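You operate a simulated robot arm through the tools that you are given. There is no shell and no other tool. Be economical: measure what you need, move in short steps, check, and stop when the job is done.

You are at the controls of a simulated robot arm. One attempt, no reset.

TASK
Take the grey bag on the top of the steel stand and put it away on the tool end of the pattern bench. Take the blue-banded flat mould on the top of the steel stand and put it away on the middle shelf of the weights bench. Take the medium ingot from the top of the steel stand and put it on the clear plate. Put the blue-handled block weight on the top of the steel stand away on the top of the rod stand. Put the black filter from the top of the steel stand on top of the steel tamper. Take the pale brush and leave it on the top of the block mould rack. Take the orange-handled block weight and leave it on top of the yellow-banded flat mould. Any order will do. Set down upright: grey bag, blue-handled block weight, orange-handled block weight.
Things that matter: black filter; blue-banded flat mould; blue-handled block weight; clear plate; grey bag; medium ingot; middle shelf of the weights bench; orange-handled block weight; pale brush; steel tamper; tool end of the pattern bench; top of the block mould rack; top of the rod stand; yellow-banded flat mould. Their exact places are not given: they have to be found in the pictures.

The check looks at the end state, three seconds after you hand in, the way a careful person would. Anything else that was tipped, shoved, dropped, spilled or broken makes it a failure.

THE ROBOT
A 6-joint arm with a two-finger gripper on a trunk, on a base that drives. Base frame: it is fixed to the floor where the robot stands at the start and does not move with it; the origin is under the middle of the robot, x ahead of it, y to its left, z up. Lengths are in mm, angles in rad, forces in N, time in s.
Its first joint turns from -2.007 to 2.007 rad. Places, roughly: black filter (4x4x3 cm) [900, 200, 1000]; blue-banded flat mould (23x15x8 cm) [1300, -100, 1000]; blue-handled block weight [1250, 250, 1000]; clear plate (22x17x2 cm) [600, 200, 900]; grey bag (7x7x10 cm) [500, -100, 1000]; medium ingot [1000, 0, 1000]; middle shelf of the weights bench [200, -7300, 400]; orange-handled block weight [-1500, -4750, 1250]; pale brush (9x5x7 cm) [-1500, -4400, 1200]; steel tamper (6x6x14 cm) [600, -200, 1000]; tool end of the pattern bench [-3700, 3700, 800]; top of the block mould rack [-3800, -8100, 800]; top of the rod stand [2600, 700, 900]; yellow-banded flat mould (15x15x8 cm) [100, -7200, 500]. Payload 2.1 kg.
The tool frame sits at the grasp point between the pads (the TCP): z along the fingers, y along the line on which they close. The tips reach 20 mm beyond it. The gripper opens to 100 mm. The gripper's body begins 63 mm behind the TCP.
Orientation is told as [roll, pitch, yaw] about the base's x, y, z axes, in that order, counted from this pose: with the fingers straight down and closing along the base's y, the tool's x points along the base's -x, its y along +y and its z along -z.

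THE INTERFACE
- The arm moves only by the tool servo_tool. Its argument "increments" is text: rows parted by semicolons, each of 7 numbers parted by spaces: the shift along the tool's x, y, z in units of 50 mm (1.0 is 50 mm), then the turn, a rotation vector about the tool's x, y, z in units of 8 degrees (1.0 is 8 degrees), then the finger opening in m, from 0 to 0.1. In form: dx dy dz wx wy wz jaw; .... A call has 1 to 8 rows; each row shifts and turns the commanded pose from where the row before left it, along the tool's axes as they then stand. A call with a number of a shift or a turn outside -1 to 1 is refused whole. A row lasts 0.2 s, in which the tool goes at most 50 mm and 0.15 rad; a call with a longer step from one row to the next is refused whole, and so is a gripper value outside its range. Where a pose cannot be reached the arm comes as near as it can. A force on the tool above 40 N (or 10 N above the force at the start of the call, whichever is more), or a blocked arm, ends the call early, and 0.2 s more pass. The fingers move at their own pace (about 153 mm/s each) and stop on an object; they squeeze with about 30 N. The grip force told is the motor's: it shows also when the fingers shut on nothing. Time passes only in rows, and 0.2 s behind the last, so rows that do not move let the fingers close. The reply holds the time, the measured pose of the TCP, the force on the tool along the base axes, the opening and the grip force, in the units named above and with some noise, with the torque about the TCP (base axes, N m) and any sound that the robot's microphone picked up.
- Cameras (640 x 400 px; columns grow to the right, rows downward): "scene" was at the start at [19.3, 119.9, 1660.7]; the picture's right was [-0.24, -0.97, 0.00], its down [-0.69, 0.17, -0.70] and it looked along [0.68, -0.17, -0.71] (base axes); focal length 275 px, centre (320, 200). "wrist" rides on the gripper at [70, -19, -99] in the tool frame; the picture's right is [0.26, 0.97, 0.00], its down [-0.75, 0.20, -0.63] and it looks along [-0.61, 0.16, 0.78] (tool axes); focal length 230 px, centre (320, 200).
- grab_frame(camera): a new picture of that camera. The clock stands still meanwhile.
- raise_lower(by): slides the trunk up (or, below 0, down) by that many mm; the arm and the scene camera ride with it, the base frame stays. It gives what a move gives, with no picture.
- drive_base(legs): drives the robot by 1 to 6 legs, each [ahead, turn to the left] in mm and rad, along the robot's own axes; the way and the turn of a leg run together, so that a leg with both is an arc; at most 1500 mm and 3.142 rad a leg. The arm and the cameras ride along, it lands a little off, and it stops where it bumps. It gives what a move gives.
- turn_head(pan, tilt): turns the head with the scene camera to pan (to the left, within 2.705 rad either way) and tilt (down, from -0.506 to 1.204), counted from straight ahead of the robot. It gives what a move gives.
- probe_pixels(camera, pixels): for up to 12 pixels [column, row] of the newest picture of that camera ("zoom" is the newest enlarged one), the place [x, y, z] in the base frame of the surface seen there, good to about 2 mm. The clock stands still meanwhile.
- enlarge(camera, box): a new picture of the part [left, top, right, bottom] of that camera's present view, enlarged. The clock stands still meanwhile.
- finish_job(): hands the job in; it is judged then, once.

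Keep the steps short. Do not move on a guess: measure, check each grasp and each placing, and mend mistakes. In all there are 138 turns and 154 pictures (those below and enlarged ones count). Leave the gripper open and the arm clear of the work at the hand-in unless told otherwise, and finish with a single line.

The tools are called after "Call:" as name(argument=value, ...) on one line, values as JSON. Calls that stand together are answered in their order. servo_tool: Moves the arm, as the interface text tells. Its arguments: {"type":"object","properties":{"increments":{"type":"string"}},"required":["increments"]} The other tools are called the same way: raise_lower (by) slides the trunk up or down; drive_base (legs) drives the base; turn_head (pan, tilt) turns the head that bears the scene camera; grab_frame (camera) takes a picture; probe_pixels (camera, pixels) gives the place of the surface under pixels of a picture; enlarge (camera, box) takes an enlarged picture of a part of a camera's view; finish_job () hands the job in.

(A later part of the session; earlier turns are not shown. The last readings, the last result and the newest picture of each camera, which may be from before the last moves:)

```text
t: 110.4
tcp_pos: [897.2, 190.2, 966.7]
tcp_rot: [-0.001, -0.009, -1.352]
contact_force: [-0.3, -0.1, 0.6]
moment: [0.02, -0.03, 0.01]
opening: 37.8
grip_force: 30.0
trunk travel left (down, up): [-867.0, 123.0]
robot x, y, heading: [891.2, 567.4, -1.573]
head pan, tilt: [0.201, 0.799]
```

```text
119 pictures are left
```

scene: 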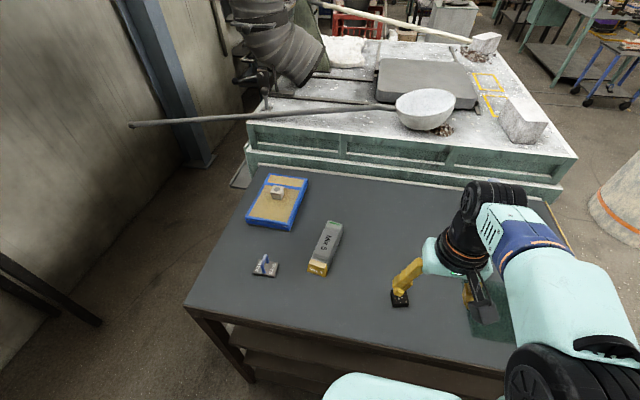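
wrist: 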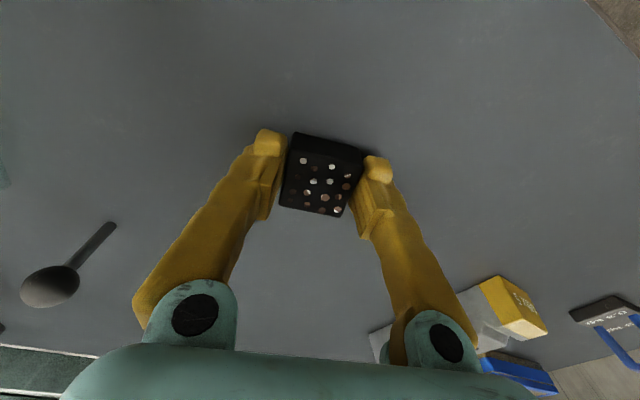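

Filter held (37.8 mm). Lift, retract, and drive round to the front end of the stand.

Call:
servo_tool(increments="0 0 -0.98 0 0 0 0.02;0 0 -0.98 0 0 0 0.02;0 0 -0.98 0 0 0 0.02;0 0 -0.98 0 0 0 0.02;0.98 0 0 0 0 0 0.02;0.9 0 0 0 0 0 0.02;0 0 0 0 0 0 0.02")

Call:
drive_base(legs=[[0, -1.569], [1190, 0], [0, 1.571], [680, 0], [0, 1.571], [300, 0]])

Call:
turn_head(pan=-0.3, tilt=0.9)

Call:
grab_frame(camera="scene")

```text
t: 112.0
tcp_pos: [878.3, 285.6, 1163.9]
tcp_rot: [-0.003, -0.004, -1.354]
contact_force: [0.5, 0.1, -0.2]
moment: [0.05, -0.01, 0.02]
opening: 38.2
grip_force: 30.2
trunk travel left (down, up): [-867.0, 123.0]
robot x, y, heading: [888.7, 564.5, -1.579]
head pan, tilt: [0.201, 0.799]
```

```text
t: 134.4
tcp_pos: [269.3, -118.0, 1164.3]
tcp_rot: [-0.003, -0.01, 0.208]
contact_force: [-0.2, -0.3, -0.3]
moment: [-0.01, -0.03, -0.02]
opening: 38.0
grip_force: 29.6
trunk travel left (down, up): [-867.0, 123.0]
robot x, y, heading: [-8.8, -107.1, -0.014]
head pan, tilt: [0.201, 0.799]
```

```text
t: 135.3
tcp_pos: [271.6, -117.1, 1163.5]
tcp_rot: [-0.002, -0.007, 0.209]
contact_force: [0.3, 0.3, 0.0]
moment: [-0.05, 0.02, -0.01]
opening: 38.2
grip_force: 30.0
trunk travel left (down, up): [-867.0, 123.0]
robot x, y, heading: [-8.8, -108.2, -0.012]
head pan, tilt: [-0.3, 0.901]
```

```text
118 pictures are left
```

scene: 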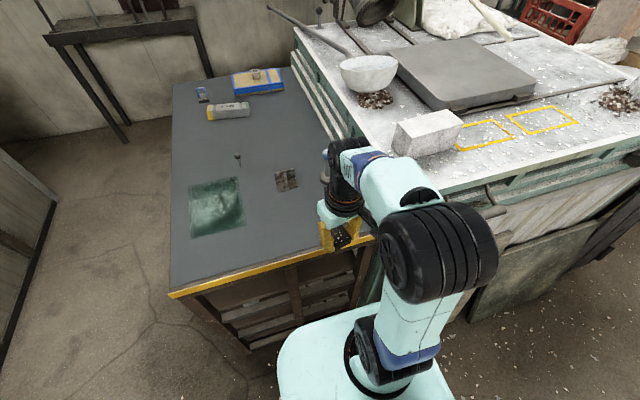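

Call:
probe_pixels(camera="scene", pixels=[[475, 315], [490, 250], [500, 225], [375, 235], [300, 300], [250, 345], [350, 260], [490, 195]])

```text
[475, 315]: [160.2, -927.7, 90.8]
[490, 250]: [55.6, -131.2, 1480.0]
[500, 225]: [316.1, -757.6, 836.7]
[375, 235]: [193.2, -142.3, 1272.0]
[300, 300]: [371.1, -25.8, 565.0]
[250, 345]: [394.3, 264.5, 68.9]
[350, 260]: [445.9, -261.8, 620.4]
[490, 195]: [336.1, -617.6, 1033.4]
```

Drive close to the stand's front edge, raise the trunk for reach, then look at the tamper with the wrist camera.

Call:
drive_base(legs=[[0, 0.15], [165, 0], [0, -0.14]])

Call:
raise_lower(by=100)

Call:
servo_tool(increments="-0.9 0 0 0 0 0.8 0.02;-0.9 0 0 0 0 0.75 0.02;-0.9 0 0 0 0 0 0.02;0 0 0 0 0 0 0.02")

Call:
grab_frame(camera="wrist")

Call:
grab_frame(camera="scene")

```text
t: 138.0
tcp_pos: [432.6, -92.1, 1163.6]
tcp_rot: [0.0, -0.009, 0.219]
contact_force: [0.1, -0.1, -0.3]
moment: [0.0, -0.01, -0.01]
opening: 38.2
grip_force: 30.5
trunk travel left (down, up): [-867.0, 123.0]
robot x, y, heading: [150.6, -81.8, -0.0]
head pan, tilt: [-0.3, 0.901]
```

```text
t: 139.4
tcp_pos: [435.1, -93.0, 1263.6]
tcp_rot: [-0.001, -0.007, 0.22]
contact_force: [-0.3, -0.2, -0.2]
moment: [-0.02, 0.01, -0.01]
opening: 37.8
grip_force: 29.9
trunk travel left (down, up): [-967.0, 23.0]
robot x, y, heading: [152.7, -80.5, -0.003]
head pan, tilt: [-0.3, 0.901]
```

```text
t: 140.4
tcp_pos: [568.4, -78.3, 1264.2]
tcp_rot: [-0.001, -0.007, 0.002]
contact_force: [-0.5, -0.8, -0.6]
moment: [-0.03, -0.03, -0.04]
opening: 38.0
grip_force: 29.9
trunk travel left (down, up): [-967.0, 23.0]
robot x, y, heading: [153.5, -80.4, -0.004]
head pan, tilt: [-0.3, 0.901]
```

```text
117 pictures are left
```

wrist: 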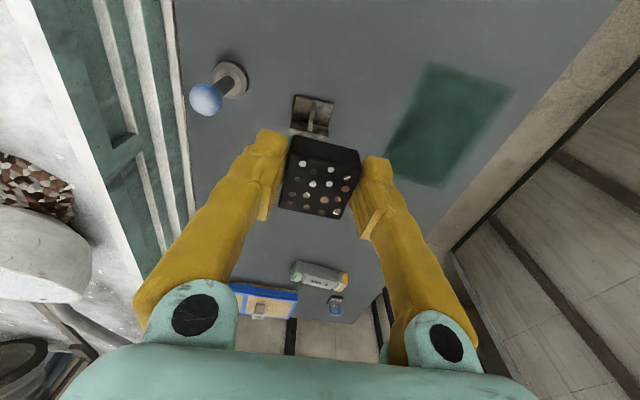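

```text
116 pictures are left
```

scene: 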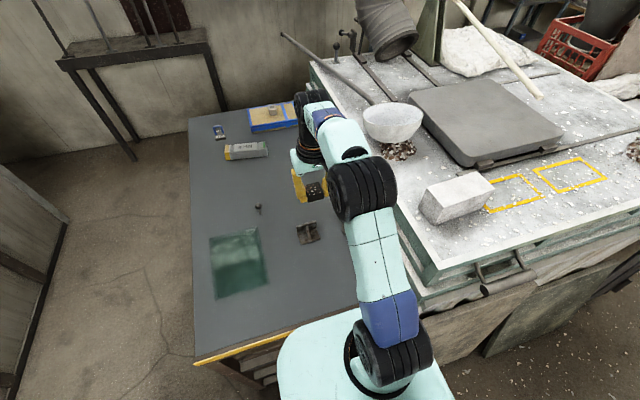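

Call:
enlarge(camera="wrist", box=[170, 50, 266, 110])

Call:
probe_pixels(camera="wrist", pixels=[[205, 100], [200, 95], [212, 96], [205, 90], [204, 108], [195, 100], [216, 102], [237, 82], [240, 66]])

```text
6.67 times, centred on (218, 80) of wrist
```

zoom: 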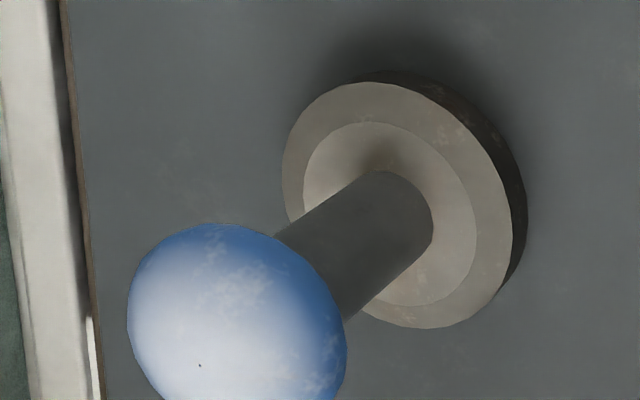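

```text
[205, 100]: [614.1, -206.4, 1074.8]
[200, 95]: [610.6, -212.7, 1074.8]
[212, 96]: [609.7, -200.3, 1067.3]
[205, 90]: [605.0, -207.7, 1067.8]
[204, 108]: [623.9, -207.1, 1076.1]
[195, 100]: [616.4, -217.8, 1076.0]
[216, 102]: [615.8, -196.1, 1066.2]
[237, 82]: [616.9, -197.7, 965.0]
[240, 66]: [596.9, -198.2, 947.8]
```

Ball-topped tamper; I need its axis precisely. Move the arm aside and look with the scene camera enlarged.

Call:
servo_tool(increments="0 0.98 0 0 0 0 0.02;0 0.98 0 0 0 0 0.02;0 0.98 0 0 0 0 0.02;0 0.98 0 0 0 0 0.02;0 0 0 0 0 0 0.02")

Call:
grab_frame(camera="scene")

```text
t: 141.6
tcp_pos: [555.6, 112.0, 1258.8]
tcp_rot: [0.0, -0.006, 0.001]
contact_force: [-0.3, 0.0, -0.4]
moment: [0.0, 0.01, 0.0]
opening: 38.4
grip_force: 30.1
out of reach, approached as far as the arm can: row 4
trunk travel left (down, up): [-967.0, 23.0]
robot x, y, heading: [155.5, -81.9, -0.003]
head pan, tilt: [-0.3, 0.901]
```

```text
114 pictures are left
```

scene: 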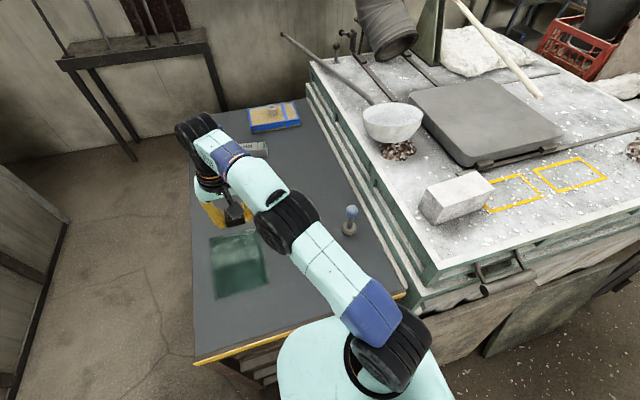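

Call:
enlarge(camera="scene", box=[326, 196, 374, 226])

Call:
enlarge(camera="scene", box=[318, 196, 382, 236])

Call:
probe_pixels(camera="zoom", pixels=[[332, 165], [332, 130], [332, 110], [332, 200], [300, 150], [365, 150], [332, 150], [285, 165], [380, 165]])

```text
13.33 times, centred on (350, 211) of scene
```

zoom: 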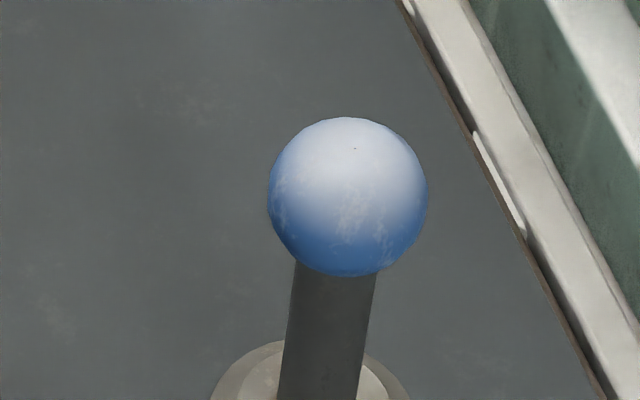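

```text
10.00 times, centred on (350, 216) of scene
```

zoom: 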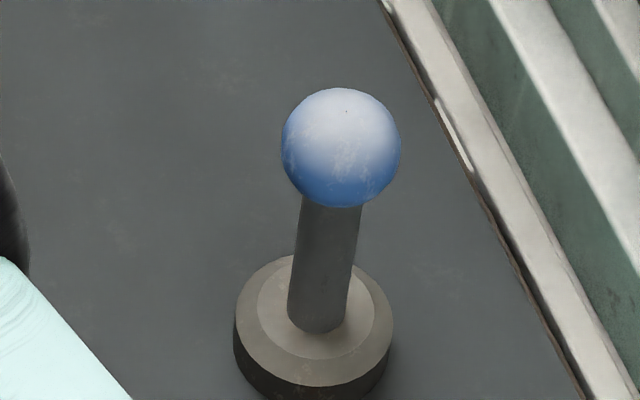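

```text
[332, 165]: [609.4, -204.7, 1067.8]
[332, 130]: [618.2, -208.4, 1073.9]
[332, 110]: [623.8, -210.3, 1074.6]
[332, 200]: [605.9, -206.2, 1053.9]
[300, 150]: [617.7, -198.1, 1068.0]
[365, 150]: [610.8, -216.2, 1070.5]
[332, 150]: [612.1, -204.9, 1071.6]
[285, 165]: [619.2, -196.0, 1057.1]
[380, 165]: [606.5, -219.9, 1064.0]
```

Sphere: centre ≈(621, -213.3, 1057), R≈18.3, top ≈1075.5. Now measure the filter's offset in the grip.

Call:
enlarge(camera="wrist", box=[256, 110, 384, 240])

```text
3.08 times, centred on (320, 175) of wrist
```

zoom: 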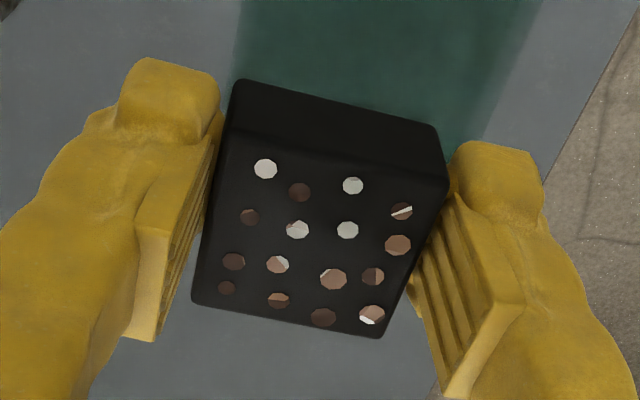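

Call:
probe_pixels(camera="zoom", pixels=[[333, 165], [288, 316], [218, 220], [405, 262], [235, 145], [436, 195], [202, 298], [376, 331], [310, 240], [205, 90], [490, 165]])

Call:
servo_tool(increments="0 0 0 0 0 0 0.02")

```text
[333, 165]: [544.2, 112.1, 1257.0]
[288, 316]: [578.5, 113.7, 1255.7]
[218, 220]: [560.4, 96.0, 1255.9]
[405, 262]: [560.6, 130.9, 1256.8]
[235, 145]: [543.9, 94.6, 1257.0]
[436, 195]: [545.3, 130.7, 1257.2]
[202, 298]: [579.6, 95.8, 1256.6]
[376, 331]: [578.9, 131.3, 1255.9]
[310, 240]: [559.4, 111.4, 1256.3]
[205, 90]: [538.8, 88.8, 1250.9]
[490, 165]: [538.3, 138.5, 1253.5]
```

```text
t: 142.0
tcp_pos: [557.8, 112.2, 1261.2]
tcp_rot: [0.0, -0.008, 0.002]
contact_force: [0.7, -0.4, -0.8]
moment: [-0.05, 0.03, 0.01]
opening: 38.2
grip_force: 30.1
trunk travel left (down, up): [-967.0, 23.0]
robot x, y, heading: [159.6, -81.7, -0.004]
head pan, tilt: [-0.3, 0.901]
```

Move sideways over the bench, then down to about 35 mm above the ball, then forward, and re-measure the filter with the wrist camera.

Call:
raise_lower(by=20)

Call:
servo_tool(increments="0 -0.93 0 0 0 0 0.02;0 -0.93 0 0 0 0 0.02;0 -0.93 0 0 0 0 0.02;0 -0.93 0 0 0 0 0.02;0 -0.93 0 0 0 0 0.02;0 -0.93 0 0 0 0 0.02;0 -0.93 0 0 0 0 0.02")

Call:
servo_tool(increments="0 0 0.93 0 0 0 0.02;0 0 0.93 0 0 0 0.02;0 0 0.93 0 0 0 0.02;-0.6 0 0 0 0 0 0.02;-0.5 0 0 0 0 0 0.02;0 0 0 0 0 0 0.02")

Call:
grab_frame(camera="wrist")

Call:
enlarge(camera="wrist", box=[256, 110, 384, 240])

Call:
probe_pixels(camera="zoom", pixels=[[333, 165], [288, 316], [218, 220], [405, 262], [235, 145], [436, 195], [202, 298], [376, 331], [310, 240]])

```text
t: 142.6
tcp_pos: [558.0, 111.9, 1280.6]
tcp_rot: [0.001, -0.006, 0.003]
contact_force: [-0.7, -0.4, -0.2]
moment: [-0.03, -0.02, 0.02]
opening: 37.9
grip_force: 29.6
trunk travel left (down, up): [-987.0, 3.0]
robot x, y, heading: [150.9, -84.3, -0.002]
head pan, tilt: [-0.3, 0.901]
```

```text
t: 144.2
tcp_pos: [559.2, -218.4, 1280.0]
tcp_rot: [0.002, -0.007, 0.002]
contact_force: [-0.4, -0.6, -0.2]
moment: [0.04, -0.02, 0.01]
opening: 37.8
grip_force: 30.6
trunk travel left (down, up): [-987.0, 3.0]
robot x, y, heading: [155.2, -84.3, -0.007]
head pan, tilt: [-0.3, 0.901]
```

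```text
t: 145.6
tcp_pos: [613.6, -213.3, 1140.8]
tcp_rot: [0.002, -0.004, 0.005]
contact_force: [0.0, -0.5, -0.6]
moment: [0.0, 0.01, 0.01]
opening: 38.3
grip_force: 29.6
trunk travel left (down, up): [-987.0, 3.0]
robot x, y, heading: [155.7, -87.5, -0.003]
head pan, tilt: [-0.3, 0.901]
```

```text
110 pictures are left
```

wrist: 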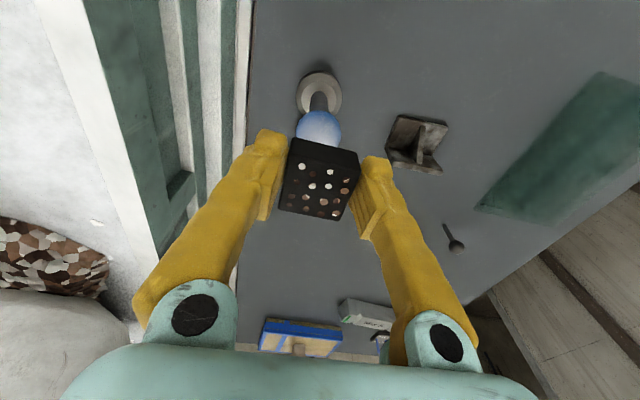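

```text
3.08 times, centred on (320, 175) of wrist
```

zoom: 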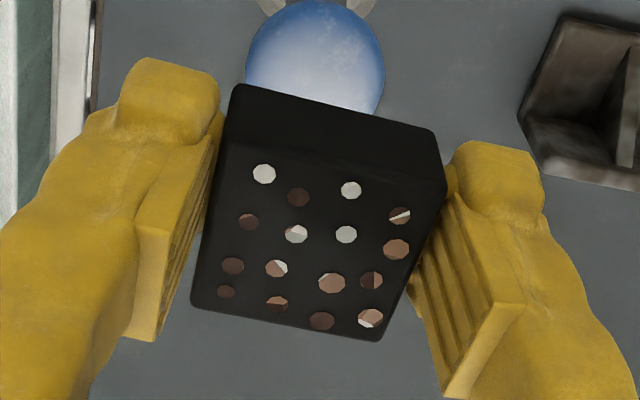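

```text
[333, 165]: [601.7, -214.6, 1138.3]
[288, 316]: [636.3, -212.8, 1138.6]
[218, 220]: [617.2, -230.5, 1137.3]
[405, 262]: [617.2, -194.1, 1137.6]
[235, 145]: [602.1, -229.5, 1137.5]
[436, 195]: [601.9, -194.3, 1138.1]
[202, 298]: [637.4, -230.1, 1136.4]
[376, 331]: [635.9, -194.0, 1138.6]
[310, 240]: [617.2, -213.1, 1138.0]
```

Call:
probe_pixels(camera="zoom", pixels=[[316, 60], [275, 60], [358, 60], [316, 25], [290, 90], [345, 90], [316, 90], [260, 75], [374, 75]])

```text
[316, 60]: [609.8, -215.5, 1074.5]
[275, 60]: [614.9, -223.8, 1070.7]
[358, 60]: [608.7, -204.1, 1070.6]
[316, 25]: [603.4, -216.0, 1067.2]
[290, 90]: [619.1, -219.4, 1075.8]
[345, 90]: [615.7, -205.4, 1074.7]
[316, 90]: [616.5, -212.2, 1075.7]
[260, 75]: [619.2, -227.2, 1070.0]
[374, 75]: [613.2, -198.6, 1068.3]
```

Filter centre (619.2, -212.1) vs ball axis ≈(620, -213). Nudge 1 mm and descend in small steps until contact.

Call:
servo_tool(increments="-0.016 -0.02 0.5 0 0 0 0.02;0 0 0.2 0 0 0 0.02;0 0 0 0 0 0 0.02")

Call:
servo_tool(increments="0 0 0.02 0 0 0 0.02;0 0 0 0 0 0 0.02")

Call:
servo_tool(increments="0 0 0.02 0 0 0 0.02;0 0 0 0 0 0 0.02")

Call:
servo_tool(increments="0 0 0.02 0 0 0 0.02;0 0 0 0 0 0 0.02")

Call:
grab_frame(camera="wrist")

```text
t: 146.4
tcp_pos: [614.9, -213.9, 1105.1]
tcp_rot: [0.0, -0.007, 0.003]
contact_force: [0.0, -0.3, -0.2]
moment: [0.0, 0.04, 0.01]
opening: 37.8
grip_force: 30.0
trunk travel left (down, up): [-987.0, 3.0]
robot x, y, heading: [153.0, -81.2, -0.003]
head pan, tilt: [-0.3, 0.901]
```

```text
t: 147.0
tcp_pos: [615.0, -215.0, 1103.4]
tcp_rot: [0.0, -0.008, 0.003]
contact_force: [0.4, 0.2, -0.7]
moment: [-0.01, 0.01, -0.01]
opening: 38.1
grip_force: 30.1
trunk travel left (down, up): [-987.0, 3.0]
robot x, y, heading: [150.8, -82.4, -0.006]
head pan, tilt: [-0.3, 0.901]
```

```text
t: 147.6
tcp_pos: [615.5, -214.6, 1102.9]
tcp_rot: [0.0, -0.007, 0.003]
contact_force: [-0.4, 0.3, -0.6]
moment: [0.0, -0.01, 0.04]
opening: 38.0
grip_force: 29.9
trunk travel left (down, up): [-987.0, 3.0]
robot x, y, heading: [151.8, -83.3, -0.006]
head pan, tilt: [-0.3, 0.901]
```

```text
t: 148.2
tcp_pos: [616.0, -214.0, 1102.5]
tcp_rot: [0.001, -0.007, 0.003]
contact_force: [-0.1, 0.2, -0.2]
moment: [-0.02, 0.03, 0.02]
opening: 38.1
grip_force: 30.0
trunk travel left (down, up): [-987.0, 3.0]
robot x, y, heading: [153.2, -84.2, -0.008]
head pan, tilt: [-0.3, 0.901]
```

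```text
108 pictures are left
```

wrist: 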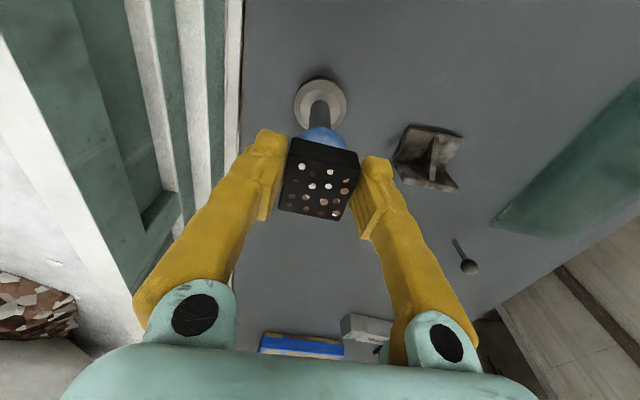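

No contact yet; step on by 1 mm per call watching the force.

Call:
servo_tool(increments="0 0 0.02 0 0 0 0.02;0 0 0 0 0 0 0.02")

Call:
servo_tool(increments="0 0 0.02 0 0 0 0.02;0 0 0 0 0 0 0.02")

```text
t: 148.8
tcp_pos: [616.3, -213.0, 1101.4]
tcp_rot: [0.0, -0.007, 0.003]
contact_force: [-0.2, -0.2, 0.2]
moment: [0.0, 0.0, -0.01]
opening: 38.2
grip_force: 29.6
trunk travel left (down, up): [-987.0, 3.0]
robot x, y, heading: [152.7, -82.0, -0.001]
head pan, tilt: [-0.3, 0.901]
```

```text
t: 149.4
tcp_pos: [615.7, -214.7, 1100.7]
tcp_rot: [0.001, -0.006, 0.002]
contact_force: [0.4, -0.4, -0.5]
moment: [0.0, -0.01, -0.01]
opening: 38.1
grip_force: 30.4
trunk travel left (down, up): [-987.0, 3.0]
robot x, y, heading: [151.0, -84.1, -0.0]
head pan, tilt: [-0.3, 0.901]
```

Call:
servo_tool(increments="0 0 0.02 0 0 0 0.02;0 0 0 0 0 0 0.02")

Call:
servo_tool(increments="0 0 0.02 0 0 0 0.02;0 0 0 0 0 0 0.02")

Call:
enlarge(camera="wrist", box=[256, 90, 384, 220])

Call:
turn_head(pan=-0.45, tilt=0.9)

Call:
grab_frame(camera="scene")

```text
t: 150.0
tcp_pos: [616.7, -214.5, 1099.8]
tcp_rot: [0.0, -0.007, 0.003]
contact_force: [0.2, -0.3, -0.3]
moment: [-0.01, -0.02, 0.01]
opening: 38.2
grip_force: 30.1
trunk travel left (down, up): [-987.0, 3.0]
robot x, y, heading: [156.6, -83.0, -0.004]
head pan, tilt: [-0.3, 0.901]
```

```text
t: 150.6
tcp_pos: [616.2, -214.7, 1098.0]
tcp_rot: [0.0, -0.007, 0.004]
contact_force: [-0.3, 0.5, -0.1]
moment: [-0.01, 0.0, 0.0]
opening: 38.1
grip_force: 29.8
trunk travel left (down, up): [-987.0, 3.0]
robot x, y, heading: [149.6, -79.2, -0.006]
head pan, tilt: [-0.3, 0.901]
```

```text
3.08 times, centred on (320, 155) of wrist
```

zoom: 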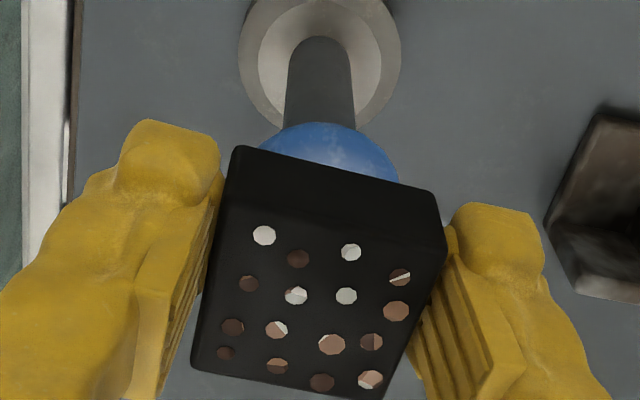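

```text
t: 151.3
tcp_pos: [615.0, -214.7, 1096.6]
tcp_rot: [0.001, -0.008, 0.004]
contact_force: [-0.2, 0.9, 0.2]
moment: [-0.03, -0.04, 0.0]
opening: 38.1
grip_force: 30.0
trunk travel left (down, up): [-987.0, 3.0]
robot x, y, heading: [150.5, -82.0, -0.002]
head pan, tilt: [-0.45, 0.901]
```

```text
106 pictures are left
```

scene: 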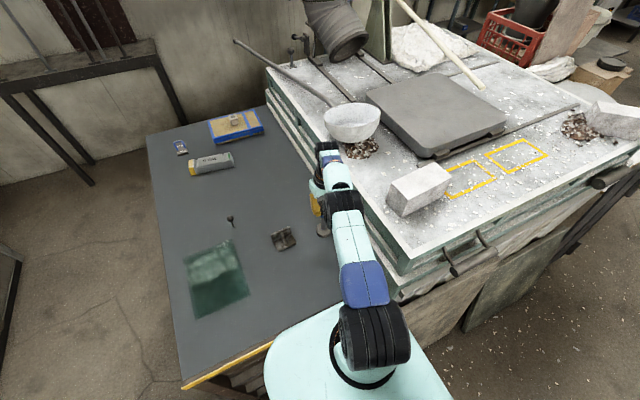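

Call:
probe_pixels(camera="zoom", pixels=[[240, 155], [330, 175], [425, 197], [330, 205], [330, 150], [300, 140], [370, 160], [333, 235], [288, 384]])

Call:
servo_tool(increments="0 0 0.02 0 0 0 0.02;0 0 0 0 0 0 0.02")

```text
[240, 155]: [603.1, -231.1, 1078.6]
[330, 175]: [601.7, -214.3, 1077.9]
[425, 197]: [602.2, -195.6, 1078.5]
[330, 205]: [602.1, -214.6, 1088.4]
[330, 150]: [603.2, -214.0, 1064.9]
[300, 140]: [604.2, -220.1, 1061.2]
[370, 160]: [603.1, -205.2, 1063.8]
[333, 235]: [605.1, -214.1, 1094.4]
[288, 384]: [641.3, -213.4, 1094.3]
```

```text
t: 151.9
tcp_pos: [614.7, -214.7, 1097.1]
tcp_rot: [0.0, -0.008, 0.004]
contact_force: [0.3, -0.7, 3.0]
moment: [-0.03, -0.06, 0.01]
opening: 37.7
grip_force: 30.7
trunk travel left (down, up): [-987.0, 3.0]
robot x, y, heading: [153.4, -81.4, -0.003]
head pan, tilt: [-0.45, 0.901]
```

Contact at 3 N; filter centre (≈621, -213.5) sits on the ball axis. Release and rise.

Call:
servo_tool(increments="0 0 0 0 0 0 0.06;0 0 0 0 0 0 0.06;0 0 0 0 0 0 0.06")

Call:
grab_frame(camera="wrist")

```text
t: 152.7
tcp_pos: [616.1, -214.9, 1095.9]
tcp_rot: [-0.001, -0.007, 0.005]
contact_force: [-0.5, -0.4, 0.4]
moment: [0.03, 0.0, 0.02]
opening: 60.1
grip_force: 0.1
trunk travel left (down, up): [-987.0, 3.0]
robot x, y, heading: [150.1, -81.9, -0.004]
head pan, tilt: [-0.45, 0.901]
```

```text
105 pictures are left
```

wrist: 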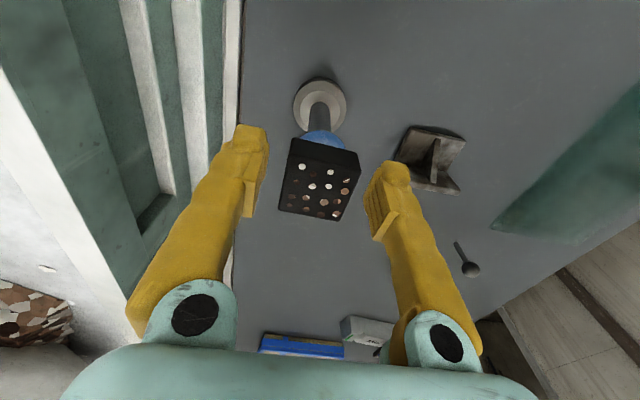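

It rests level. Rise slowly and check again.

Call:
servo_tool(increments="0 0 -0.3 0 0 0 0.065;0 0 -0.6 0 0 0 0.065;0 0 -0.9 0 0 0 0.065;0.5 0 -0.8 0 0 0 0.065;0.9 0 0 0 0 0 0.08;0 0 0 0 0 0 0.08")

Call:
grab_frame(camera="wrist")

```text
t: 154.1
tcp_pos: [546.7, -214.8, 1226.2]
tcp_rot: [0.001, -0.007, 0.005]
contact_force: [0.2, -0.6, -0.2]
moment: [-0.01, 0.0, 0.0]
opening: 80.1
grip_force: 0.0
trunk travel left (down, up): [-987.0, 3.0]
robot x, y, heading: [154.7, -83.3, -0.002]
head pan, tilt: [-0.45, 0.901]
```

```text
104 pictures are left
```

wrist: 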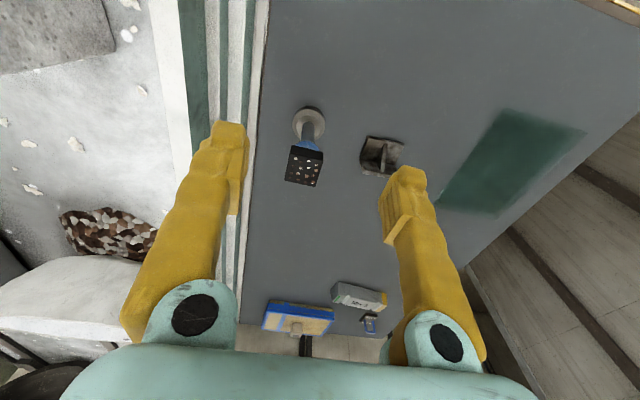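

Filter rests on the tamper. Next the ingot: retract, drive round to the left side beside it.

Call:
servo_tool(increments="0.9 0 0 0 0 0 0.1;0.9 0.3 0 0 0 0 0.1;0.3 0.9 0 0 0 0 0.1;0 0.9 0 0 0 0 0.1;0 0 0 0 0 0 0.1")

Call:
drive_base(legs=[[-450, 0], [0, 1.571], [640, 0], [0, -1.571], [1395, 0], [0, -1.571]])

Call:
raise_lower(by=-120)

Call:
turn_head(pan=0.25, tilt=0.9)

Call:
grab_frame(camera="scene")

Call:
grab_frame(camera="wrist")

```text
t: 155.3
tcp_pos: [439.1, -108.3, 1226.9]
tcp_rot: [0.001, -0.006, 0.001]
contact_force: [0.1, 0.4, 0.5]
moment: [-0.01, 0.0, 0.0]
opening: 100.2
grip_force: 0.1
trunk travel left (down, up): [-987.0, 3.0]
robot x, y, heading: [156.2, -83.8, -0.004]
head pan, tilt: [-0.45, 0.901]
```

```text
t: 179.4
tcp_pos: [1067.1, 271.6, 1226.7]
tcp_rot: [0.0, -0.006, -1.59]
contact_force: [0.1, -0.8, -0.5]
moment: [0.02, 0.0, 0.02]
opening: 99.9
grip_force: 0.1
trunk travel left (down, up): [-987.0, 3.0]
robot x, y, heading: [1096.5, 560.3, -1.592]
head pan, tilt: [-0.45, 0.901]
```

```text
t: 180.9
tcp_pos: [1066.6, 272.1, 1107.4]
tcp_rot: [0.001, -0.007, -1.587]
contact_force: [-0.2, 0.4, 0.1]
moment: [0.02, -0.01, 0.03]
opening: 99.8
grip_force: 0.1
trunk travel left (down, up): [-867.0, 123.0]
robot x, y, heading: [1097.6, 560.5, -1.592]
head pan, tilt: [-0.45, 0.901]
```

```text
t: 181.9
tcp_pos: [1067.3, 273.1, 1106.3]
tcp_rot: [-0.001, -0.007, -1.588]
contact_force: [0.4, -0.3, -0.1]
moment: [-0.02, -0.02, 0.0]
opening: 100.0
grip_force: 0.2
trunk travel left (down, up): [-867.0, 123.0]
robot x, y, heading: [1096.8, 561.0, -1.594]
head pan, tilt: [0.25, 0.901]
```

```text
103 pictures are left
```

scene: 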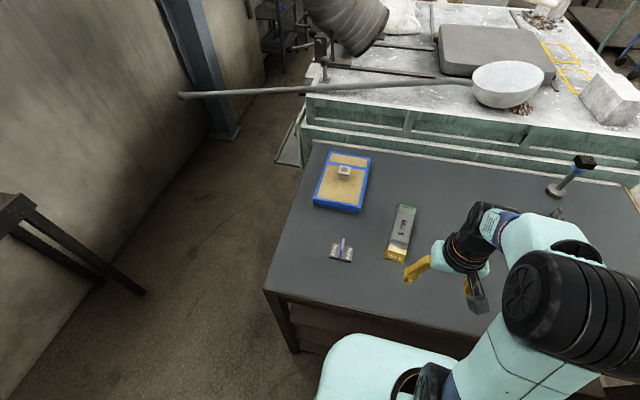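

```text
102 pictures are left
```

wrist: 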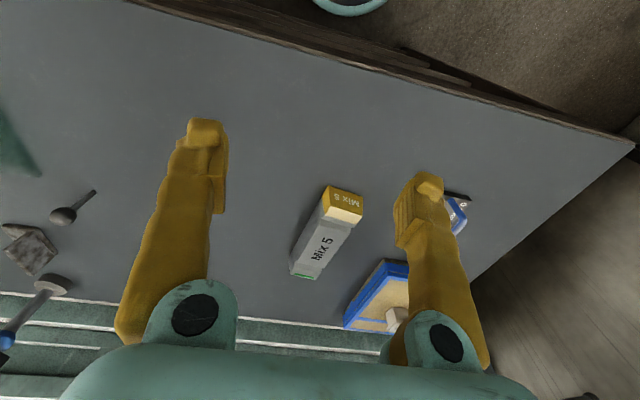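

Call:
enlarge(camera="scene", box=[352, 190, 448, 270])

Call:
probe_pixels(camera="scene", pixels=[[398, 207], [414, 208], [385, 256], [405, 260], [401, 230], [391, 230], [412, 232], [404, 209], [396, 252], [398, 245]])

Call:
probe_pixels(camera="wrist", pixels=[[328, 188], [363, 195], [326, 213], [360, 222], [290, 272], [318, 280], [308, 240], [335, 248]])

```text
5.00 times, centred on (400, 230) of scene
```

zoom: 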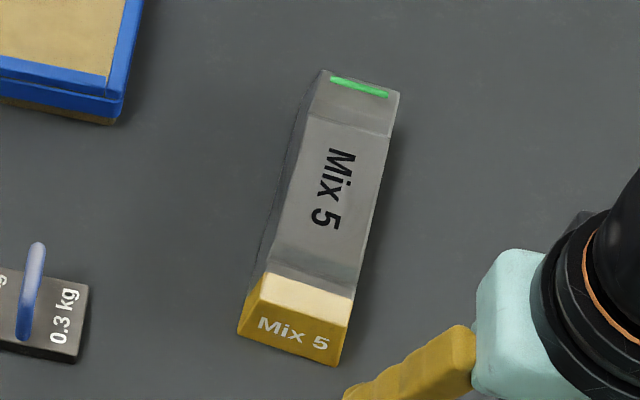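

```text
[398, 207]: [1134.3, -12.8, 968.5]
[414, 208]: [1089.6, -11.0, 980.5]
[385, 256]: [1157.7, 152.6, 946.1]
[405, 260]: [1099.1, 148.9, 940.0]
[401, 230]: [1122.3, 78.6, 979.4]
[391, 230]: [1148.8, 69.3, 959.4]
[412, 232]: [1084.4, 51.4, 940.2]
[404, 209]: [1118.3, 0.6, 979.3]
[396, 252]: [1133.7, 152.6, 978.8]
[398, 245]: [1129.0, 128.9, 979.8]
```

```text
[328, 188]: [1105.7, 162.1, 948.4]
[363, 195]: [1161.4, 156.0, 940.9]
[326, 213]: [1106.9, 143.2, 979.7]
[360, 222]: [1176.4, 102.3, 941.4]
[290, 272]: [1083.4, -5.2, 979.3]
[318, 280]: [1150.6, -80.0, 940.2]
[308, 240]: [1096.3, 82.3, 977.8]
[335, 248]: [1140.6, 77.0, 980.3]
```

Ingot: centre ≈(1117,72), long axis ≈0.137 rad off y. Drive 30 mm closer, go above it, turn the jaws, look.

Call:
drive_base(legs=[[30, 0]])

Call:
servo_tool(increments="-0.845 0.265 0.4 0 0 0 0.1;-0.845 0.265 0.4 0 0 0 0.1;-0.845 0.265 0.4 0 0 0 0.1;-0.845 0.265 0.4 0 0 0 0.1;0 0 0 0 0 0.86 0.1;0 0 0 0 0 0 0.1")

Call:
grab_frame(camera="wrist")

```text
t: 182.8
tcp_pos: [1065.9, 249.0, 1109.7]
tcp_rot: [0.001, -0.012, -1.589]
contact_force: [-0.2, 1.0, -0.9]
moment: [-0.07, 0.0, 0.04]
opening: 99.8
grip_force: 0.1
trunk travel left (down, up): [-867.0, 123.0]
robot x, y, heading: [1094.2, 525.7, -1.596]
head pan, tilt: [0.25, 0.901]
```

```text
t: 184.2
tcp_pos: [1114.5, 71.4, 1027.5]
tcp_rot: [0.001, -0.005, -1.709]
contact_force: [-0.4, 0.1, 0.3]
moment: [0.03, -0.02, 0.01]
opening: 100.0
grip_force: 0.0
trunk travel left (down, up): [-867.0, 123.0]
robot x, y, heading: [1097.3, 529.9, -1.593]
head pan, tilt: [0.25, 0.901]
```

```text
100 pictures are left
```

wrist: 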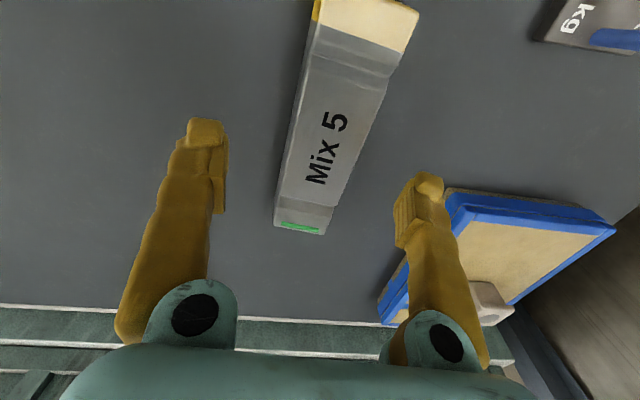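

Call:
probe_pixels(camera="wrist", pixels=[[300, 150], [360, 160], [330, 155], [318, 60], [385, 75], [285, 210], [332, 215], [320, 5], [415, 12], [345, 60], [290, 130], [375, 120]])

```text
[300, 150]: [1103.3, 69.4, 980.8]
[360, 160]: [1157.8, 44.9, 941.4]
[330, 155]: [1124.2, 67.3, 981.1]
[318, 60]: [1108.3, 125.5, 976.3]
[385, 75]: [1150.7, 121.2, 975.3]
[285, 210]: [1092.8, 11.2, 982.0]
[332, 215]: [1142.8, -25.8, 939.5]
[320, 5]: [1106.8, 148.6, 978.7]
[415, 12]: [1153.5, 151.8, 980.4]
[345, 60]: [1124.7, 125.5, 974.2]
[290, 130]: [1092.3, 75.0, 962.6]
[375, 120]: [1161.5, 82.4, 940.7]
```

Centre the jaws (6.5 mm shift), descend to z 964 and close.

Call:
servo_tool(increments="0.04 0.128 0.6 0 0 0 0.1;0 0 0.6 0 0 0 0.1;0 0 0.07 0 0 0 0.1;0 0 0 0 0 0 0.1;0 0 0 0 0 0 0.03;0 0 0 0 0 0 0.03;0 0 0 0 0 0 0.03")

Call:
servo_tool(increments="0 0 -0.3 0 0 0 0.03;0 0 -0.5 0 0 0 0.03;0 0 0 0 0 0 0.03")

Call:
grab_frame(camera="wrist")

```text
t: 185.8
tcp_pos: [1121.7, 73.7, 963.1]
tcp_rot: [0.002, -0.005, -1.708]
contact_force: [-2.2, 1.0, 0.1]
moment: [-0.09, 0.02, -0.19]
opening: 54.9
grip_force: 30.0
trunk travel left (down, up): [-867.0, 123.0]
robot x, y, heading: [1096.9, 530.3, -1.595]
head pan, tilt: [0.25, 0.901]
```

```text
t: 186.6
tcp_pos: [1121.5, 71.8, 1003.9]
tcp_rot: [0.001, -0.005, -1.707]
contact_force: [0.8, -0.1, -10.3]
moment: [0.05, -0.01, -0.03]
opening: 54.7
grip_force: 30.0
trunk travel left (down, up): [-867.0, 123.0]
robot x, y, heading: [1097.9, 531.2, -1.591]
head pan, tilt: [0.25, 0.901]
```

```text
99 pictures are left
```

wrist: 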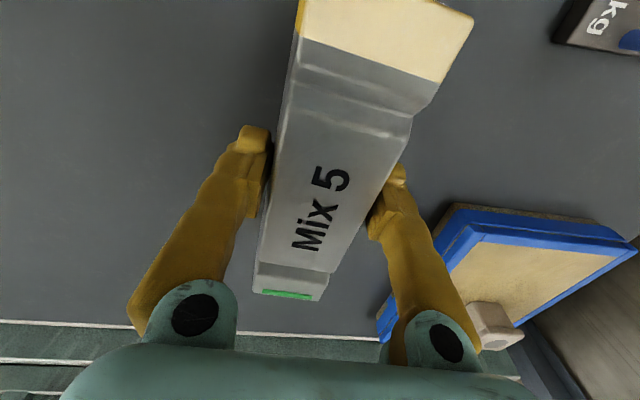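

Ingot held (10 N). Lift, retract and drive to beside the clear plate.

Call:
servo_tool(increments="0 0 -0.95 0 0 0 0.03;0 0 -0.95 0 0 0 0.03;0 0 -0.95 0 0 0 0.03;0.9 0 0 0 0 0 0.03;0.9 0 0 0 0 0 0.03;0.9 0 0 0 0 0 0.03;0 0 0 0 0 0 0.03")

Call:
drive_base(legs=[[-60, 0], [0, -1.548], [455, 0], [0, 1.571]])

Call:
turn_head(pan=0.1, tilt=1.0)

Call:
grab_frame(camera="scene")

Call:
grab_frame(camera="wrist")

```text
t: 188.2
tcp_pos: [1140.4, 206.2, 1144.6]
tcp_rot: [0.002, -0.005, -1.708]
contact_force: [-0.2, 0.1, -10.0]
moment: [0.04, -0.01, 0.01]
opening: 54.7
grip_force: 29.7
trunk travel left (down, up): [-867.0, 123.0]
robot x, y, heading: [1095.0, 526.9, -1.597]
head pan, tilt: [0.25, 0.901]
```

```text
t: 199.1
tcp_pos: [689.5, 267.6, 1144.5]
tcp_rot: [-0.001, -0.005, -1.692]
contact_force: [0.4, 0.1, -9.7]
moment: [0.04, 0.02, -0.04]
opening: 54.6
grip_force: 29.9
trunk travel left (down, up): [-867.0, 123.0]
robot x, y, heading: [639.3, 588.3, -1.575]
head pan, tilt: [0.25, 0.901]
```

```text
t: 199.8
tcp_pos: [689.7, 265.7, 1144.7]
tcp_rot: [0.0, -0.006, -1.694]
contact_force: [0.4, -1.3, -9.9]
moment: [0.06, -0.06, 0.01]
opening: 54.6
grip_force: 30.2
trunk travel left (down, up): [-867.0, 123.0]
robot x, y, heading: [643.4, 583.9, -1.578]
head pan, tilt: [0.099, 1.0]
```

```text
98 pictures are left
```

scene: 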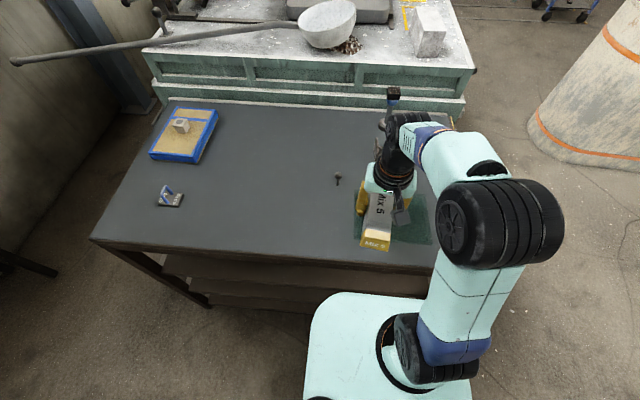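

```text
97 pictures are left
```

wrist: 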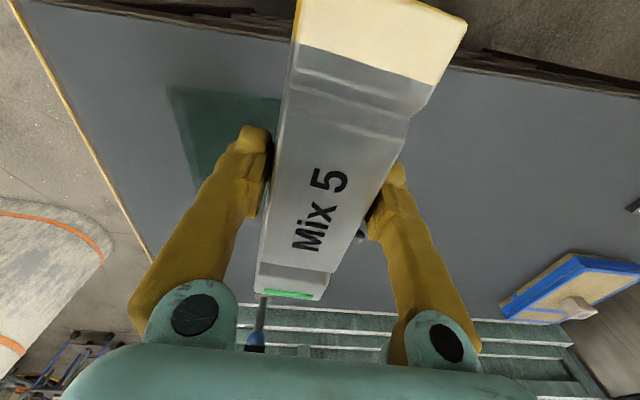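

Call:
probe_pixels(camera="scene", pixels=[[356, 236], [360, 186], [433, 244], [425, 197], [350, 236], [440, 246]])

Call:
probe_pixels(camera="wrist", pixels=[[171, 88], [276, 99], [200, 190], [166, 86]])

Call:
enlarge(camera="scene", box=[330, 160, 458, 260])

```text
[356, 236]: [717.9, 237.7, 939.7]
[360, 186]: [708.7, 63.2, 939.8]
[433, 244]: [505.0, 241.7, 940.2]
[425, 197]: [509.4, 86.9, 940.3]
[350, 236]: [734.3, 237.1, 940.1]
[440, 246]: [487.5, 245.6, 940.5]
```

```text
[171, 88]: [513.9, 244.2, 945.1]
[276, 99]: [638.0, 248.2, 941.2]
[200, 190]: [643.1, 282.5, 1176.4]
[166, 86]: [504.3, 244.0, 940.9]
```

```text
4.00 times, centred on (394, 210) of scene
```

zoom: 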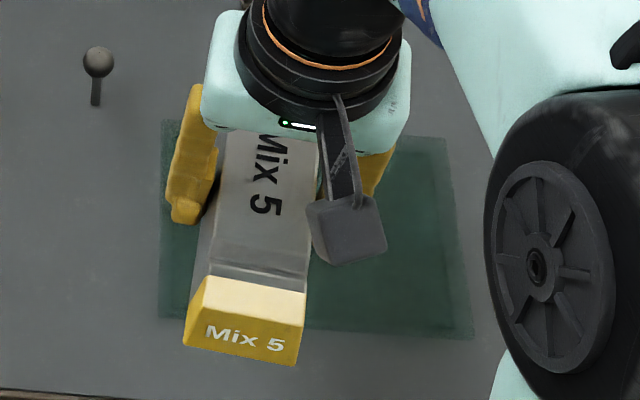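

Plate spans x 507–724, y 80–247, centre ≈(615,163). Move over it and turn the ingot along x.

Call:
servo_tool(increments="-0.743 -0.41 0 0 0 0 0.03;-0.743 -0.41 0 0 0 0 0.03;-0.743 -0.41 0 0 0 0 0.03;0 0 0 0 0 -0.933 0.03;0 0 0 0 0 -0.933 0.03;0 0 0 0 0 -0.933 0.03;0 0 0 0 0 -0.933 0.03;0 0 0 0 0 -0.933 0.03")

Call:
servo_tool(increments="0 0 0 0 0 -0.933 0.03;0 0 0 0 0 -0.933 0.03;0 0 0 0 0 -0.933 0.03;0 0 0 0 0 -0.933 0.03;0 0 0 0 0 -0.933 0.03;0 0 0 0 0 -0.933 0.03;0 0 0 0 0 -0.933 0.03;0 0 0 0 0 -0.933 0.03")

Call:
grab_frame(camera="scene")

Call:
grab_frame(camera="wrist")

```text
t: 201.6
tcp_pos: [614.5, 164.1, 1146.4]
tcp_rot: [-0.002, -0.004, -1.04]
contact_force: [0.3, -0.6, -9.7]
moment: [0.07, 0.06, 0.01]
opening: 54.4
grip_force: 29.9
trunk travel left (down, up): [-867.0, 123.0]
robot x, y, heading: [640.2, 587.5, -1.579]
head pan, tilt: [0.099, 1.0]
```

```text
t: 203.4
tcp_pos: [615.4, 163.4, 1146.5]
tcp_rot: [-0.005, 0.001, 0.0]
contact_force: [0.0, 0.6, -9.6]
moment: [-0.01, 0.07, -0.04]
opening: 54.3
grip_force: 30.1
trunk travel left (down, up): [-867.0, 123.0]
robot x, y, heading: [643.9, 587.9, -1.572]
head pan, tilt: [0.099, 1.0]
```

```text
95 pictures are left
```

scene: 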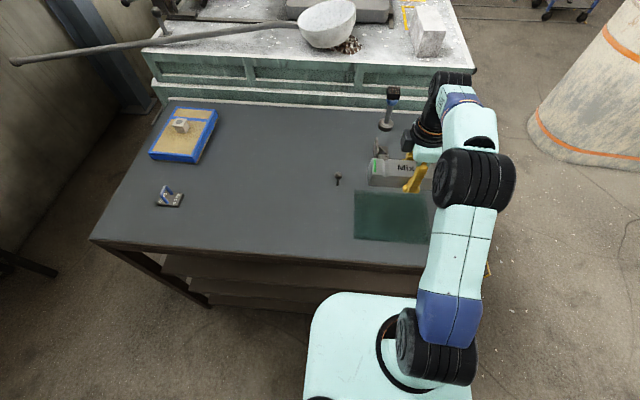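

```text
94 pictures are left
```

wrist: 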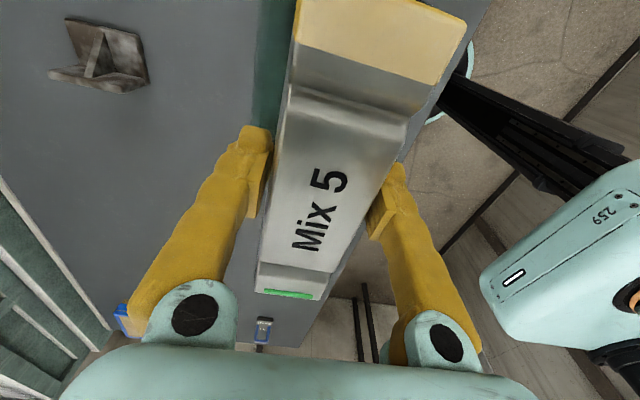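

Call:
servo_tool(increments="0 0 0.9 0 0 0 0.03;0 0 0.9 0 0 0 0.03;0 0 0.9 0 0 0 0.03;0 0 0.65 0 0 0 0.03;0 0 0 0 0 0 0.03")

Call:
grab_frame(camera="wrist")

Call:
servo_tool(increments="0 0 0.06 0 0 0 0.03;0 0 0 0 0 0 0.03")

Call:
servo_tool(increments="0 0 0.04 0 0 0 0.03;0 0 0 0 0 0 0.03")

Call:
servo_tool(increments="0 0 0.03 0 0 0 0.03;0 0 0 0 0 0 0.03")

```text
t: 204.6
tcp_pos: [615.2, 163.1, 979.4]
tcp_rot: [-0.005, -0.001, 0.0]
contact_force: [-0.3, 0.3, -5.2]
moment: [0.15, -0.39, 0.06]
opening: 54.2
grip_force: 30.3
trunk travel left (down, up): [-867.0, 123.0]
robot x, y, heading: [643.1, 586.7, -1.578]
head pan, tilt: [0.099, 1.0]
```

```text
93 pictures are left
```

wrist: 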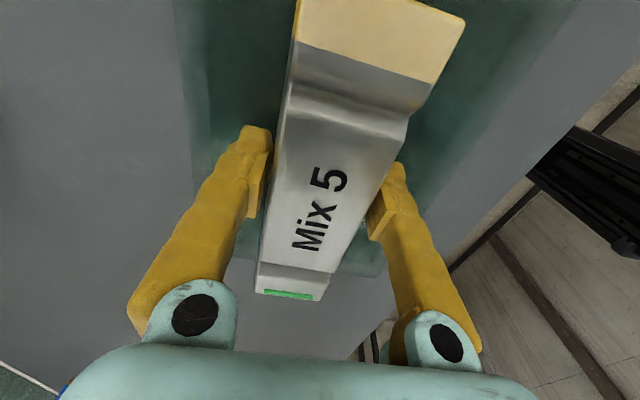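

```text
t: 205.2
tcp_pos: [614.8, 163.5, 977.7]
tcp_rot: [-0.013, 0.001, 0.0]
contact_force: [0.0, -6.0, 21.8]
moment: [0.07, -0.13, -0.03]
opening: 54.6
grip_force: 29.8
trunk travel left (down, up): [-867.0, 123.0]
robot x, y, heading: [644.8, 587.3, -1.574]
head pan, tilt: [0.099, 1.0]
```

```text
t: 205.8
tcp_pos: [616.2, 163.5, 976.3]
tcp_rot: [-0.013, 0.002, 0.0]
contact_force: [-0.5, -13.9, 34.3]
moment: [-0.38, 0.01, 0.01]
opening: 55.2
grip_force: 30.1
trunk travel left (down, up): [-867.0, 123.0]
robot x, y, heading: [637.2, 587.0, -1.577]
head pan, tilt: [0.099, 1.0]
```

```text
t: 206.4
tcp_pos: [615.6, 163.7, 973.0]
tcp_rot: [-0.009, 0.0, 0.001]
contact_force: [-1.1, -13.9, 32.8]
moment: [-0.36, 0.04, -0.02]
opening: 55.8
grip_force: 30.0
trunk travel left (down, up): [-867.0, 123.0]
robot x, y, heading: [641.8, 586.8, -1.579]
head pan, tilt: [0.099, 1.0]
```

Contact came early: the plate is ≈16 mm thick, and I have pressed a bit. Ease up, then release.

Call:
servo_tool(increments="0 0 -0.06 0 0 0 0.03;0 0 0 0 0 0 0.03")

```text
t: 207.0
tcp_pos: [615.3, 166.4, 973.0]
tcp_rot: [0.001, 0.001, -0.001]
contact_force: [-0.3, 0.4, -4.5]
moment: [-0.15, 0.25, 0.05]
opening: 55.7
grip_force: 29.8
trunk travel left (down, up): [-867.0, 123.0]
robot x, y, heading: [642.3, 589.0, -1.574]
head pan, tilt: [0.099, 1.0]
```

Call:
servo_tool(increments="0 0 0 0 0 0 0.075;0 0 0 0 0 0 0.075;0 0 0 0 0 0 0.075;0 0 -0.5 0 0 0 0.075;0 0 -0.95 0 0 0 0.08;0 0 -0.95 0 0 0 0.1;0 0 -0.95 0 0 0 0.1;0 0 0 0 0 0 0.1")

Call:
grab_frame(camera="wrist")

Call:
enlarge(camera="scene", box=[330, 70, 490, 260])

```text
t: 208.8
tcp_pos: [615.2, 165.9, 1141.3]
tcp_rot: [-0.007, 0.0, -0.001]
contact_force: [-0.2, -0.5, 0.2]
moment: [0.05, -0.01, 0.03]
opening: 100.0
grip_force: 0.0
trunk travel left (down, up): [-867.0, 123.0]
robot x, y, heading: [639.9, 585.2, -1.578]
head pan, tilt: [0.099, 1.0]
```

```text
92 pictures are left
```

wrist: 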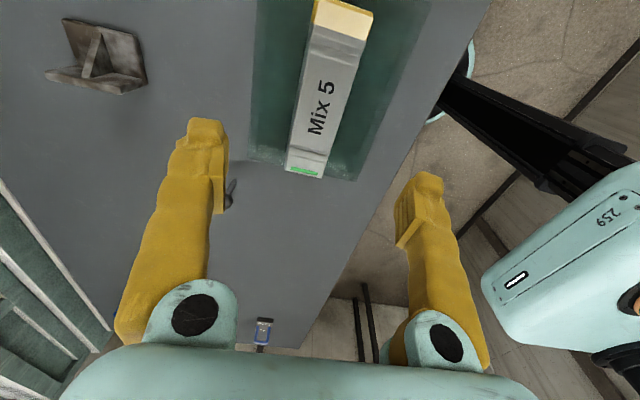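

```text
2.11 times, centred on (410, 165) of scene
```

zoom: 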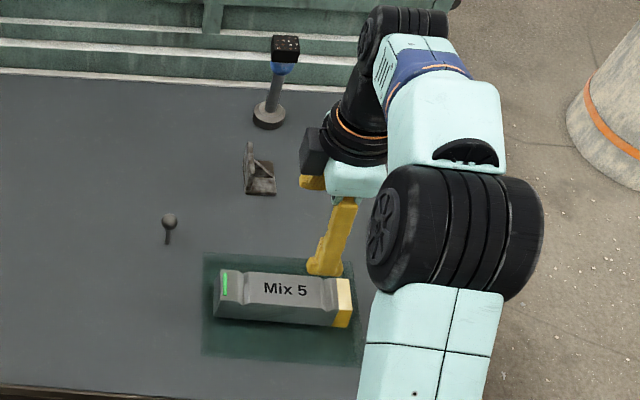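

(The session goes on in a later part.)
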